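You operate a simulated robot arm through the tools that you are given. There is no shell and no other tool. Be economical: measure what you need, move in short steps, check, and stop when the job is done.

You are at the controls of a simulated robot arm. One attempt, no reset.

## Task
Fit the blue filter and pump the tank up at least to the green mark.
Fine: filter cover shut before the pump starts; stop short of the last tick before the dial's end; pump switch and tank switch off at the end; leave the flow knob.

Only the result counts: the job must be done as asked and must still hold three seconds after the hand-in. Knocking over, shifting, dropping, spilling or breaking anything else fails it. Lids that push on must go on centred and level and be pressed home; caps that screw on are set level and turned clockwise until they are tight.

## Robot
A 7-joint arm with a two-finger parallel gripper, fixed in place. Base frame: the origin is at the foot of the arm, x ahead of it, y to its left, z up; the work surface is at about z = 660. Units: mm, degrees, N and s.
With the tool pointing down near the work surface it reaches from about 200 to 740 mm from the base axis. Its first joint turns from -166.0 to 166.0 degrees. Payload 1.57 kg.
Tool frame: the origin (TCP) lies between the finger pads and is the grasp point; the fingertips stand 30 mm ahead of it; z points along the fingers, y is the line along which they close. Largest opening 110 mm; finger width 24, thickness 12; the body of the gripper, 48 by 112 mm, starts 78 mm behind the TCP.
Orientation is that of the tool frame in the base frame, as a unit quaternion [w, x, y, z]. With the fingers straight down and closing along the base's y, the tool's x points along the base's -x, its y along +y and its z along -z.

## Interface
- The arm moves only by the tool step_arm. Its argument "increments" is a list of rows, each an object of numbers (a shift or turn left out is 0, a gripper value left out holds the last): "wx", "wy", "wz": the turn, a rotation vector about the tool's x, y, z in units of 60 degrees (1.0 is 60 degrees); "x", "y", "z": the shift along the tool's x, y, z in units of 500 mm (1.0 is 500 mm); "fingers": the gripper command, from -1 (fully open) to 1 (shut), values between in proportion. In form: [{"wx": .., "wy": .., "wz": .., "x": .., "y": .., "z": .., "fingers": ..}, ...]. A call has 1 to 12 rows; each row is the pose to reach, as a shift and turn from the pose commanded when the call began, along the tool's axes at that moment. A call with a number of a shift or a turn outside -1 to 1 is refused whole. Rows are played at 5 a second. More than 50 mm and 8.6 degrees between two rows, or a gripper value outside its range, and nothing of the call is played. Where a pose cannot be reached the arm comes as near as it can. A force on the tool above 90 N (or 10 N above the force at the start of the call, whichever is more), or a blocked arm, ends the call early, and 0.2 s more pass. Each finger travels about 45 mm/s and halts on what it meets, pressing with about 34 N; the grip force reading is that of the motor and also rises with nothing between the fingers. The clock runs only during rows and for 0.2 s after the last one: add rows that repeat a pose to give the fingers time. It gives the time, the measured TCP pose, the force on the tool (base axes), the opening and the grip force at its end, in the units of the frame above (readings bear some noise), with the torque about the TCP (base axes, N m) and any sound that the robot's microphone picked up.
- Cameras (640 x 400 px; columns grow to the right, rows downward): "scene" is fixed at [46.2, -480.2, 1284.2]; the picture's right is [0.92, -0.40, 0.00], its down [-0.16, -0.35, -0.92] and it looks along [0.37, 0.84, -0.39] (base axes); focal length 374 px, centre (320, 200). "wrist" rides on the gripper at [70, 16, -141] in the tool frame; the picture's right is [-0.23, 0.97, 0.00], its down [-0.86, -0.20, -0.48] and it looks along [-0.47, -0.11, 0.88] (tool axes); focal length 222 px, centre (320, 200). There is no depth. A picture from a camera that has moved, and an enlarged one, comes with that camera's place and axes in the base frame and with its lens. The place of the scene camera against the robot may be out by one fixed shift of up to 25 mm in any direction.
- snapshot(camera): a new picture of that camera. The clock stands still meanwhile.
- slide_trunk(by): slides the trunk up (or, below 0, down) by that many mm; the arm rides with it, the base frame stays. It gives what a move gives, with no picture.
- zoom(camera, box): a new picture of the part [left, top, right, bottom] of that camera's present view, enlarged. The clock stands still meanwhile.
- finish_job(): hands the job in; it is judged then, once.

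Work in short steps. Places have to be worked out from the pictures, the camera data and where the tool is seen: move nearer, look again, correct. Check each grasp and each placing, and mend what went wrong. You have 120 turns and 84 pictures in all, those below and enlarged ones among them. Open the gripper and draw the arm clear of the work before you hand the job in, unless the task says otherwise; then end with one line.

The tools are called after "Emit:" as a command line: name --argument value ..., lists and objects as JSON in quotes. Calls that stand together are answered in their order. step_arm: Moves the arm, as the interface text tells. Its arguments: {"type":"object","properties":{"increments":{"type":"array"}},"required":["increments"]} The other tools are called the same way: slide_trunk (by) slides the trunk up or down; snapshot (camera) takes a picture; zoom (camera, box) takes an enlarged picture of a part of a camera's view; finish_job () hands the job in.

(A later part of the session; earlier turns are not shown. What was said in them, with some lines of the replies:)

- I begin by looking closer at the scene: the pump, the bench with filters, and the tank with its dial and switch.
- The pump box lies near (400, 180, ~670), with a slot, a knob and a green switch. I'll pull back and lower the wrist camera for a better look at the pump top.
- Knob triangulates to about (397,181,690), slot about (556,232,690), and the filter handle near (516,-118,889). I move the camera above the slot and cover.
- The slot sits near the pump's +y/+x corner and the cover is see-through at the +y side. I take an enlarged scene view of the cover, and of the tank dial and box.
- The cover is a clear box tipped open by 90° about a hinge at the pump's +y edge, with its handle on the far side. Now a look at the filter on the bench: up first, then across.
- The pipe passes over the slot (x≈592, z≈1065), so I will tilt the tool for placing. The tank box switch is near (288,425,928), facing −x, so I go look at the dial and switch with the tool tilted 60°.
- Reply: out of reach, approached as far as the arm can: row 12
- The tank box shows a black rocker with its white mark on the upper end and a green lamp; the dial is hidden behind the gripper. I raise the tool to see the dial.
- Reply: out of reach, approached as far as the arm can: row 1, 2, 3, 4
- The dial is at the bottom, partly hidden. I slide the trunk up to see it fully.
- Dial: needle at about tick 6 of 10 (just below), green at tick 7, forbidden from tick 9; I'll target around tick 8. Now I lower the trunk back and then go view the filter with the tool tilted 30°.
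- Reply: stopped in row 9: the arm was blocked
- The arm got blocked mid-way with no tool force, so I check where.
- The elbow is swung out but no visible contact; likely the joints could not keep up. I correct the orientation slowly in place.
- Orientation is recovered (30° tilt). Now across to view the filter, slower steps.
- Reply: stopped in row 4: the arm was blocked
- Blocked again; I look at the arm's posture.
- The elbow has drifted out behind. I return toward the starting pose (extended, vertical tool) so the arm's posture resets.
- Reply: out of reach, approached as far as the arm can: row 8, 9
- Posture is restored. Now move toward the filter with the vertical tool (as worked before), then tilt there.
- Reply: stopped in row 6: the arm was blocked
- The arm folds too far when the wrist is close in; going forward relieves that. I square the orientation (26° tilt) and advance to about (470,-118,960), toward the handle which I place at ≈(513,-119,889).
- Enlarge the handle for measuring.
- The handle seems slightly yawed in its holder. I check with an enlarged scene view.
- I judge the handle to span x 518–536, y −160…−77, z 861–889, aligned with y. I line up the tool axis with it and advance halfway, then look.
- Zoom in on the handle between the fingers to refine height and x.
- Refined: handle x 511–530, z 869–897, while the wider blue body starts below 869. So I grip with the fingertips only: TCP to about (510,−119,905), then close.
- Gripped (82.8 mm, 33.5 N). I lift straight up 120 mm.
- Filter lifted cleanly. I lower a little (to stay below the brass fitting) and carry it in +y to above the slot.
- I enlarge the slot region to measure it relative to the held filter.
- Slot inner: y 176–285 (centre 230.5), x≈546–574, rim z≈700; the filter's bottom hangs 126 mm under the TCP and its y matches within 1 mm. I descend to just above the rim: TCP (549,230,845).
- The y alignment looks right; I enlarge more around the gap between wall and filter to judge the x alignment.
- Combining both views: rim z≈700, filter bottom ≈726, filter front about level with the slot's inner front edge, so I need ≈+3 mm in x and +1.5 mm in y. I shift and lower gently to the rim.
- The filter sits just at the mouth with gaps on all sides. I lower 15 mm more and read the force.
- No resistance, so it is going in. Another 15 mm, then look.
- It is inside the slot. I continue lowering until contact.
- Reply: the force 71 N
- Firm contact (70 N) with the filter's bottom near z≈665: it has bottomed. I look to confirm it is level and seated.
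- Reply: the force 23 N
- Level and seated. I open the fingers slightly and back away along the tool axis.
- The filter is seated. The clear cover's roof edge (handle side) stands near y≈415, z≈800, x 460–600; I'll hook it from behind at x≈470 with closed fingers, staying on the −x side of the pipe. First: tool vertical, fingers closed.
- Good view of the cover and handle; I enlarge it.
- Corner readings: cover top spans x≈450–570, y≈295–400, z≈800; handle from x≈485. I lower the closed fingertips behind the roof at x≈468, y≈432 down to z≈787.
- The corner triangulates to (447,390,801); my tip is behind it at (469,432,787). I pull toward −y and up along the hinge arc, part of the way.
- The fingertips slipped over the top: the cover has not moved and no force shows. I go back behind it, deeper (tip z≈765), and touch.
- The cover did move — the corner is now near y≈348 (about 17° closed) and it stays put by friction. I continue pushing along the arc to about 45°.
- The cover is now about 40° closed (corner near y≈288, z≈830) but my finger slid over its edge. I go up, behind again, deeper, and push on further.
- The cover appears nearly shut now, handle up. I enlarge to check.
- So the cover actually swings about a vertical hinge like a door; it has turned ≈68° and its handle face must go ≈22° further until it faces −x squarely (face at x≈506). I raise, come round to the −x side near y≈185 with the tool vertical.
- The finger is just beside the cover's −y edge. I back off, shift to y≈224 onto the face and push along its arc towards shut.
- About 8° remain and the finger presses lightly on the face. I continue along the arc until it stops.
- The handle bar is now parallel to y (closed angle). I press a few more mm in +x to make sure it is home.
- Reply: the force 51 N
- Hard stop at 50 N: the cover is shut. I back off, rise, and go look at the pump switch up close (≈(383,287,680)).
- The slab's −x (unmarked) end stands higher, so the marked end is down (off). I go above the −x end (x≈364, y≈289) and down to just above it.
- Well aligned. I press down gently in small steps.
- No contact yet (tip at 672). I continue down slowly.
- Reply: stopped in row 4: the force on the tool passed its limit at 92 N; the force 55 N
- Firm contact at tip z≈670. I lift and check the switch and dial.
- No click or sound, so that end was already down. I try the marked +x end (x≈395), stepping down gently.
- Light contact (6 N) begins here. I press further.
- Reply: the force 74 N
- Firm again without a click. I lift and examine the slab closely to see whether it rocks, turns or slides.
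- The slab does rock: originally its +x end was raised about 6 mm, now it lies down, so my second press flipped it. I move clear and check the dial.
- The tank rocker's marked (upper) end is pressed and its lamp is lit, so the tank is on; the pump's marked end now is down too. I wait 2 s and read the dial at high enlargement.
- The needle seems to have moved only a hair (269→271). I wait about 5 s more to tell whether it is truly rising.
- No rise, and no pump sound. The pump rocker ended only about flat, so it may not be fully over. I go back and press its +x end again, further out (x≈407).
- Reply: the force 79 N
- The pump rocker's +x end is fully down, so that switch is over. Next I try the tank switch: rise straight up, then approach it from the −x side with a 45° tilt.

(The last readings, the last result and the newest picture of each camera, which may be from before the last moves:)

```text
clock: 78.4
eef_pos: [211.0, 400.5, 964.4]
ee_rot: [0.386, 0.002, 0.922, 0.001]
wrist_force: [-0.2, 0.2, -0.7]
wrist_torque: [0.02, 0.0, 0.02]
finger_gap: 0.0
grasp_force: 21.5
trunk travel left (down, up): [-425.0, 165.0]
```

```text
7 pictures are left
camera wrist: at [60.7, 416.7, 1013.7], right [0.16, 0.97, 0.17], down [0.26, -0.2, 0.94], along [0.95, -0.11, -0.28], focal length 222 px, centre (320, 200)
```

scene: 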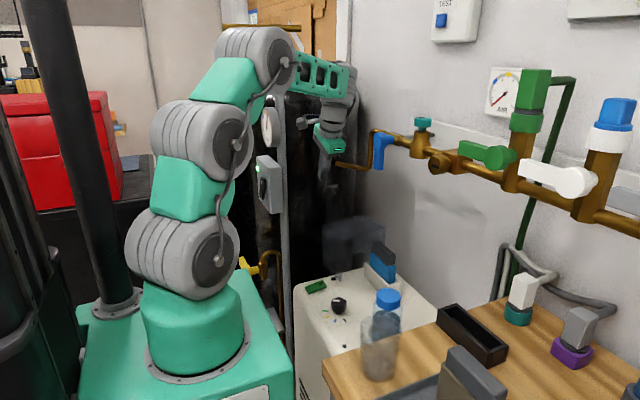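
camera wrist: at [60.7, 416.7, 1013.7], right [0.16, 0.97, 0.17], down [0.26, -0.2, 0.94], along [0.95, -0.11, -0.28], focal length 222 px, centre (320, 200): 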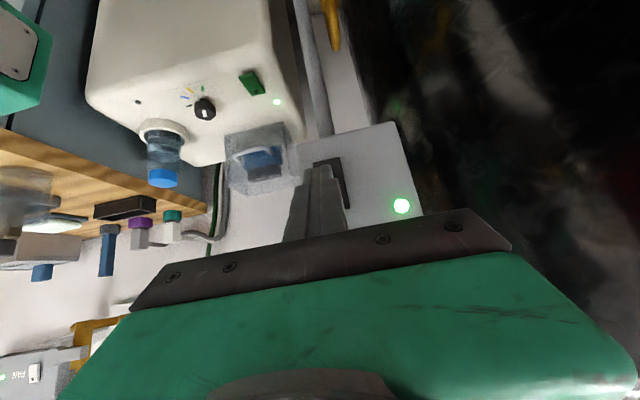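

A lamp on the pump is now lit green, like the tank's: both are on. I read the dial again from the scene camera.

Emit:
zoom --camera "scene" --box '[240, 95, 300, 215]'

```text
3.33 times, centred on (270, 155) of scene
camera zoom: at [46.2, -480.2, 1284.2], right [0.92, -0.4, 0.0], down [-0.16, -0.35, -0.92], along [0.37, 0.84, -0.39], focal length 1246 px, centre (487, 350)
```

zoom: 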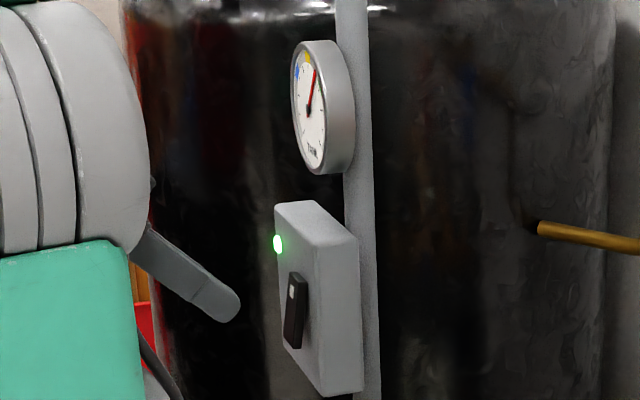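

The needle is now past the 6th tick and rising — the pump is running (since the last press, roughly 3°/s). I return by the same way to the hover point where the dial stays visible.

Emit:
step_arm --increments '[{"x": -0.02, "y": -0.06, "z": 0.04, "wy": 0.08}, {"x": -0.05, "y": -0.12, "z": 0.09, "wy": 0.16}, {"x": -0.08, "y": -0.17, "z": 0.14, "wy": 0.25}, {"x": -0.11, "y": -0.21, "z": 0.2, "wy": 0.34}, {"x": -0.14, "y": -0.25, "z": 0.255, "wy": 0.43}, {"x": -0.17, "y": -0.28, "z": 0.31, "wy": 0.52}, {"x": -0.205, "y": -0.31, "z": 0.36, "wy": 0.61}, {"x": -0.238, "y": -0.33, "z": 0.41, "wy": 0.69}, {"x": -0.268, "y": -0.352, "z": 0.454, "wy": 0.757}]'

Emit:
zoom --camera "scene" --box '[250, 95, 300, 155]'

```text
clock: 80.4
eef_pos: [467.5, 221.8, 901.4]
ee_rot: [0.001, 0.002, 1.0, 0.002]
wrist_force: [0.4, -0.8, 0.8]
wrist_torque: [0.02, 0.01, 0.0]
finger_gap: 0.0
grasp_force: 21.4
trunk travel left (down, up): [-425.0, 165.0]
```

```text
6.67 times, centred on (275, 125) of scene
camera zoom: at [46.2, -480.2, 1284.2], right [0.92, -0.4, 0.0], down [-0.16, -0.35, -0.92], along [0.37, 0.84, -0.39], focal length 2492 px, centre (620, 700)
```

zoom: 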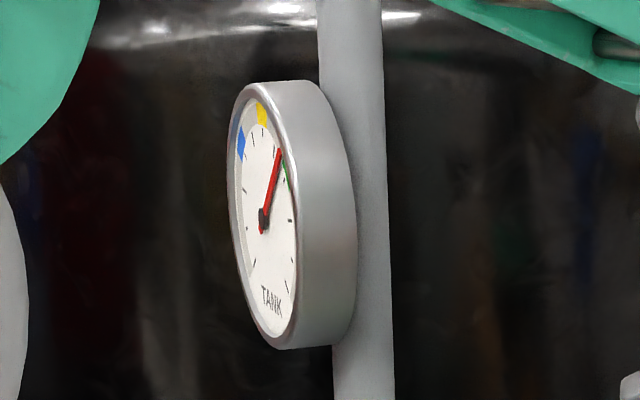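

The needle is just before the green mark, at ≈26° (about 3.3°/s; target ≈60°). I wait ~5 s at this hover point.

Emit:
step_arm --increments '[{"z": 0}, {"z": 0}, {"z": 0}, {"z": 0}, {"z": 0}, {"z": 0}, {"z": 0}, {"z": 0}, {"z": 0}, {"z": 0}, {"z": 0}, {"z": 0}]'

Emit:
step_arm --increments '[{"z": 0}, {"z": 0}, {"z": 0}, {"z": 0}, {"z": 0}, {"z": 0}, {"z": 0}, {"z": 0}, {"z": 0}, {"z": 0}]'

Emit:
zoom --camera "scene" --box '[250, 95, 300, 155]'

```text
clock: 83.0
eef_pos: [467.0, 222.0, 900.8]
ee_rot: [0.0, 0.001, 1.0, 0.002]
wrist_force: [-0.3, 0.2, -0.1]
wrist_torque: [-0.05, -0.01, 0.0]
finger_gap: 0.0
grasp_force: 21.2
trunk travel left (down, up): [-425.0, 165.0]
```

```text
clock: 85.2
eef_pos: [466.9, 223.0, 900.8]
ee_rot: [0.0, 0.002, 1.0, 0.002]
wrist_force: [-0.5, -0.4, -0.7]
wrist_torque: [0.02, 0.01, 0.01]
finger_gap: 0.1
grasp_force: 21.0
trunk travel left (down, up): [-425.0, 165.0]
```

```text
6.67 times, centred on (275, 125) of scene
camera zoom: at [46.2, -480.2, 1284.2], right [0.92, -0.4, 0.0], down [-0.16, -0.35, -0.92], along [0.37, 0.84, -0.39], focal length 2492 px, centre (620, 700)
```

zoom: 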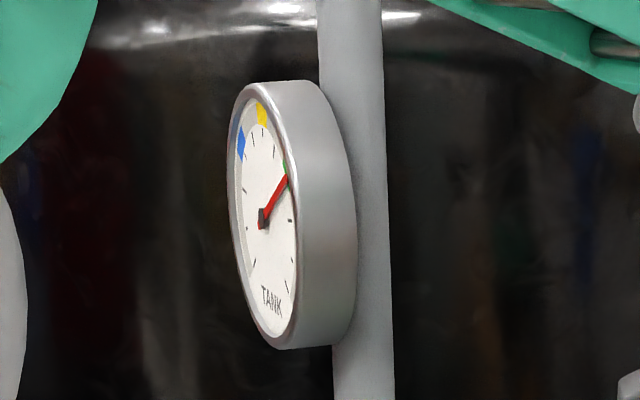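

The needle is in the green at ≈42° (3.2°/s). I hold 1.8 s more, then go to the pump switch's −x end and press it off; that should land near 55–58°, well under tick 9 (≈90°).

Emit:
step_arm --increments '[{"z": 0}, {"z": 0}, {"z": 0}, {"z": 0}, {"z": 0}, {"z": 0}, {"z": 0}, {"z": 0}]'

Emit:
step_arm --increments '[{"x": 0.06, "y": 0.035}, {"x": 0.12, "y": 0.07}, {"x": 0.18, "y": 0.105}, {"x": 0.231, "y": 0.134}, {"x": 0.231, "y": 0.134, "z": 0.08}, {"x": 0.231, "y": 0.134, "z": 0.16}, {"x": 0.231, "y": 0.134, "z": 0.24}, {"x": 0.231, "y": 0.134, "z": 0.32}, {"x": 0.231, "y": 0.134, "z": 0.38}, {"x": 0.231, "y": 0.134, "z": 0.395}, {"x": 0.231, "y": 0.134, "z": 0.404}, {"x": 0.231, "y": 0.134, "z": 0.412}]'

```text
clock: 87.0
eef_pos: [466.6, 222.6, 900.4]
ee_rot: [0.0, 0.002, 1.0, 0.001]
wrist_force: [0.6, -0.2, -0.4]
wrist_torque: [0.01, 0.02, -0.05]
finger_gap: 0.0
grasp_force: 21.0
trunk travel left (down, up): [-425.0, 165.0]
```

```text
clock: 89.6
eef_pos: [351.9, 290.3, 697.8]
ee_rot: [0.002, 0.001, 1.0, 0.003]
wrist_force: [-10.1, -8.8, 44.9]
wrist_torque: [-0.37, -0.25, 0.44]
finger_gap: 0.0
grasp_force: 21.3
trunk travel left (down, up): [-425.0, 165.0]
```

Pressed with 45 N at z≈698. A little more to make sure it flips, then lift.

Emit:
step_arm --increments '[{"z": 0.005}, {"z": 0.005}, {"z": -0.06}, {"z": -0.14}, {"z": -0.22}, {"z": -0.3}, {"z": -0.38}, {"z": -0.41}]'

```text
clock: 91.4
eef_pos: [350.5, 289.6, 899.0]
ee_rot: [0.0, 0.002, 1.0, 0.002]
wrist_force: [0.4, 0.0, -0.3]
wrist_torque: [0.0, 0.01, 0.0]
finger_gap: 0.0
grasp_force: 21.4
trunk travel left (down, up): [-425.0, 165.0]
```

Now to the tank-switch staging pose, then one scene picture covering dial and pump lamp.

Emit:
step_arm --increments '[{"x": 0.05, "y": 0.0, "z": -0.03, "wy": -0.09}, {"x": 0.1, "y": 0.01, "z": -0.06, "wy": -0.18}, {"x": 0.15, "y": 0.03, "z": -0.09, "wy": -0.27}, {"x": 0.19, "y": 0.06, "z": -0.12, "wy": -0.36}, {"x": 0.22, "y": 0.1, "z": -0.13, "wy": -0.45}, {"x": 0.245, "y": 0.14, "z": -0.13, "wy": -0.54}, {"x": 0.265, "y": 0.18, "z": -0.13, "wy": -0.63}, {"x": 0.275, "y": 0.21, "z": -0.13, "wy": -0.7}, {"x": 0.279, "y": 0.221, "z": -0.13, "wy": -0.757}]'

Emit:
zoom --camera "scene" --box '[225, 95, 355, 300]'

```text
clock: 93.4
eef_pos: [212.1, 401.9, 964.5]
ee_rot: [0.386, 0.003, 0.922, 0.0]
wrist_force: [0.2, -0.1, -0.7]
wrist_torque: [0.0, 0.01, -0.03]
finger_gap: 0.0
grasp_force: 20.9
trunk travel left (down, up): [-425.0, 165.0]
```

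```text
1.95 times, centred on (290, 198) of scene
camera zoom: at [46.2, -480.2, 1284.2], right [0.92, -0.4, 0.0], down [-0.16, -0.35, -0.92], along [0.37, 0.84, -0.39], focal length 729 px, centre (378, 205)
```

zoom: 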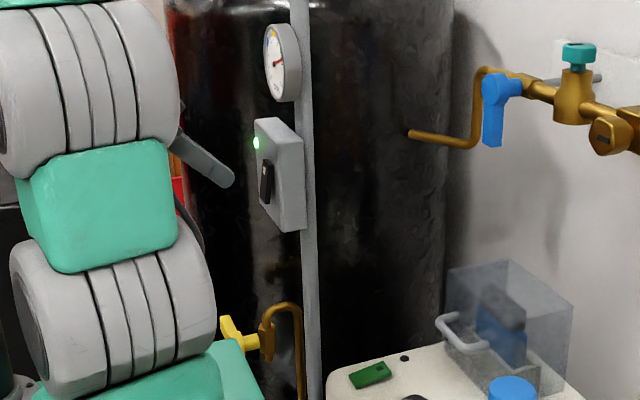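

Pump lamp is dark (off) and the needle stands past green, before tick 9. Now the tank switch: its raised lower end is at about (279,406,910). I move in front of it and push gently in +x.

Emit:
step_arm --increments '[{"x": 0.01, "y": 0.004, "z": 0.045}, {"x": 0.021, "y": 0.008, "z": 0.094}, {"x": 0.0098, "y": 0.008, "z": 0.105}, {"x": 0.0042, "y": 0.008, "z": 0.111}]'

Emit:
snapshot --camera "wrist"

```text
clock: 94.4
eef_pos: [249.4, 405.5, 925.6]
ee_rot: [0.387, 0.003, 0.922, 0.001]
wrist_force: [0.4, -0.5, -0.3]
wrist_torque: [0.02, 0.0, -0.03]
finger_gap: 0.0
grasp_force: 21.1
trunk travel left (down, up): [-425.0, 165.0]
```

```text
2 pictures are left
camera wrist: at [100.4, 422.0, 973.5], right [0.16, 0.97, 0.17], down [0.26, -0.2, 0.94], along [0.95, -0.11, -0.28], focal length 222 px, centre (320, 200)
```

wrist: 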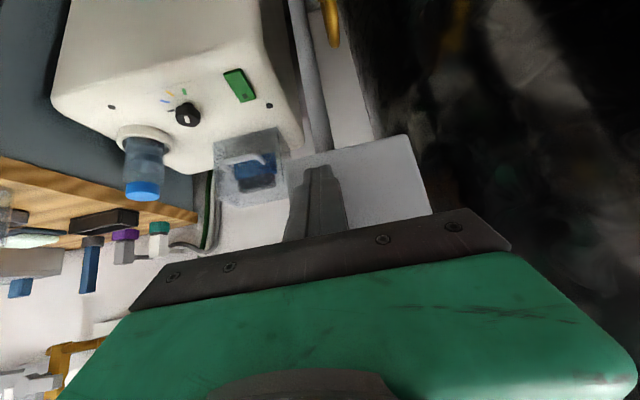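

The fingertips cover the rocker's lower end as planned. I push on in small steps.

Emit:
step_arm --increments '[{"x": -0.0056, "z": 0.0057}, {"x": -0.0112, "z": 0.0114}, {"x": -0.0168, "z": 0.0171}]'

```text
clock: 95.2
eef_pos: [252.7, 404.7, 924.0]
ee_rot: [0.385, -0.002, 0.923, 0.0]
wrist_force: [-78.4, -12.7, -2.4]
wrist_torque: [0.65, 1.08, -0.2]
finger_gap: 0.1
grasp_force: 21.1
trunk travel left (down, up): [-425.0, 165.0]
```

78 N reached. I back off and check the lamp with a scene picture.

Emit:
step_arm --increments '[{"x": 0.02, "z": -0.02}, {"x": 0.04, "z": -0.041}, {"x": 0.06, "z": -0.062}, {"x": 0.07, "z": -0.09}]'

Emit:
zoom --camera "scene" --box '[225, 95, 345, 295]'

```text
clock: 96.2
eef_pos: [205.6, 405.8, 931.4]
ee_rot: [0.388, 0.002, 0.922, 0.001]
wrist_force: [-0.6, -1.1, -0.1]
wrist_torque: [-0.01, 0.04, 0.03]
finger_gap: 0.0
grasp_force: 21.5
trunk travel left (down, up): [-425.0, 165.0]
```

```text
2.00 times, centred on (285, 195) of scene
camera zoom: at [46.2, -480.2, 1284.2], right [0.92, -0.4, 0.0], down [-0.16, -0.35, -0.92], along [0.37, 0.84, -0.39], focal length 748 px, centre (390, 210)
```

zoom: 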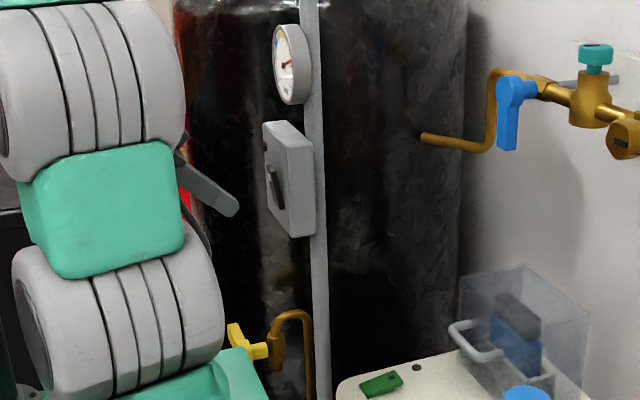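

The tank lamp is out, both switches are off. I draw the arm away by the known path, opening the gripper.

Emit:
step_arm --increments '[{"x": -0.03, "y": -0.06, "z": 0.02, "wy": 0.08}, {"x": -0.07, "y": -0.12, "z": 0.06, "wy": 0.16}, {"x": -0.115, "y": -0.18, "z": 0.1, "wy": 0.25}, {"x": -0.16, "y": -0.22, "z": 0.14, "wy": 0.34}, {"x": -0.205, "y": -0.26, "z": 0.18, "wy": 0.43}, {"x": -0.25, "y": -0.29, "z": 0.22, "wy": 0.52}, {"x": -0.3, "y": -0.32, "z": 0.26, "wy": 0.61}, {"x": -0.35, "y": -0.345, "z": 0.3, "wy": 0.69}, {"x": -0.395, "y": -0.368, "z": 0.344, "wy": 0.757}]'

Emit:
step_arm --increments '[{"z": -0.06, "x": 0.03, "fingers": -0.5}, {"z": -0.12, "x": 0.06, "fingers": -0.5}, {"z": -0.18, "x": 0.09, "fingers": -0.5}, {"z": -0.18, "x": 0.09, "fingers": -0.5}, {"z": -0.18, "x": 0.09, "fingers": -0.5}]'

Emit:
zoom --camera "scene" --box '[250, 95, 300, 155]'

```text
clock: 98.2
eef_pos: [467.5, 218.5, 950.1]
ee_rot: [-0.001, 0.002, 1.0, 0.002]
wrist_force: [-0.7, -0.6, 0.2]
wrist_torque: [-0.04, 0.02, -0.04]
finger_gap: 0.0
grasp_force: 21.0
trunk travel left (down, up): [-425.0, 165.0]
```

```text
clock: 99.4
eef_pos: [420.3, 219.5, 1038.2]
ee_rot: [0.001, 0.002, 1.0, 0.002]
wrist_force: [-0.2, -0.5, -0.2]
wrist_torque: [0.0, 0.04, -0.02]
finger_gap: 82.5
grasp_force: 0.0
trunk travel left (down, up): [-425.0, 165.0]
```

```text
6.67 times, centred on (275, 125) of scene
camera zoom: at [46.2, -480.2, 1284.2], right [0.92, -0.4, 0.0], down [-0.16, -0.35, -0.92], along [0.37, 0.84, -0.39], focal length 2492 px, centre (620, 700)
```

zoom: 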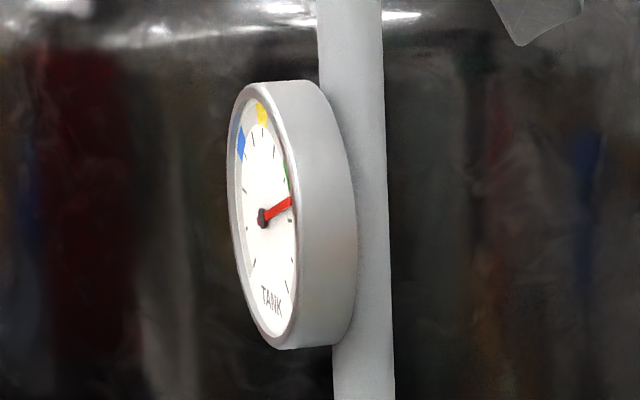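

The needle holds between the green mark and the next long tick, well short of the last tick. The filter is in, the cover is shut, both lamps are dark, and the arm is clear with the gripper open, so I hand in.

Emit:
finish_job

```text
The job is handed in.
```

The job is handed in: the blue filter is seated and its cover was shut before the pump started. The tank is pumped past the green mark and well short of the last tick, and the pump and tank switches are both off. I did not touch the flow knob.
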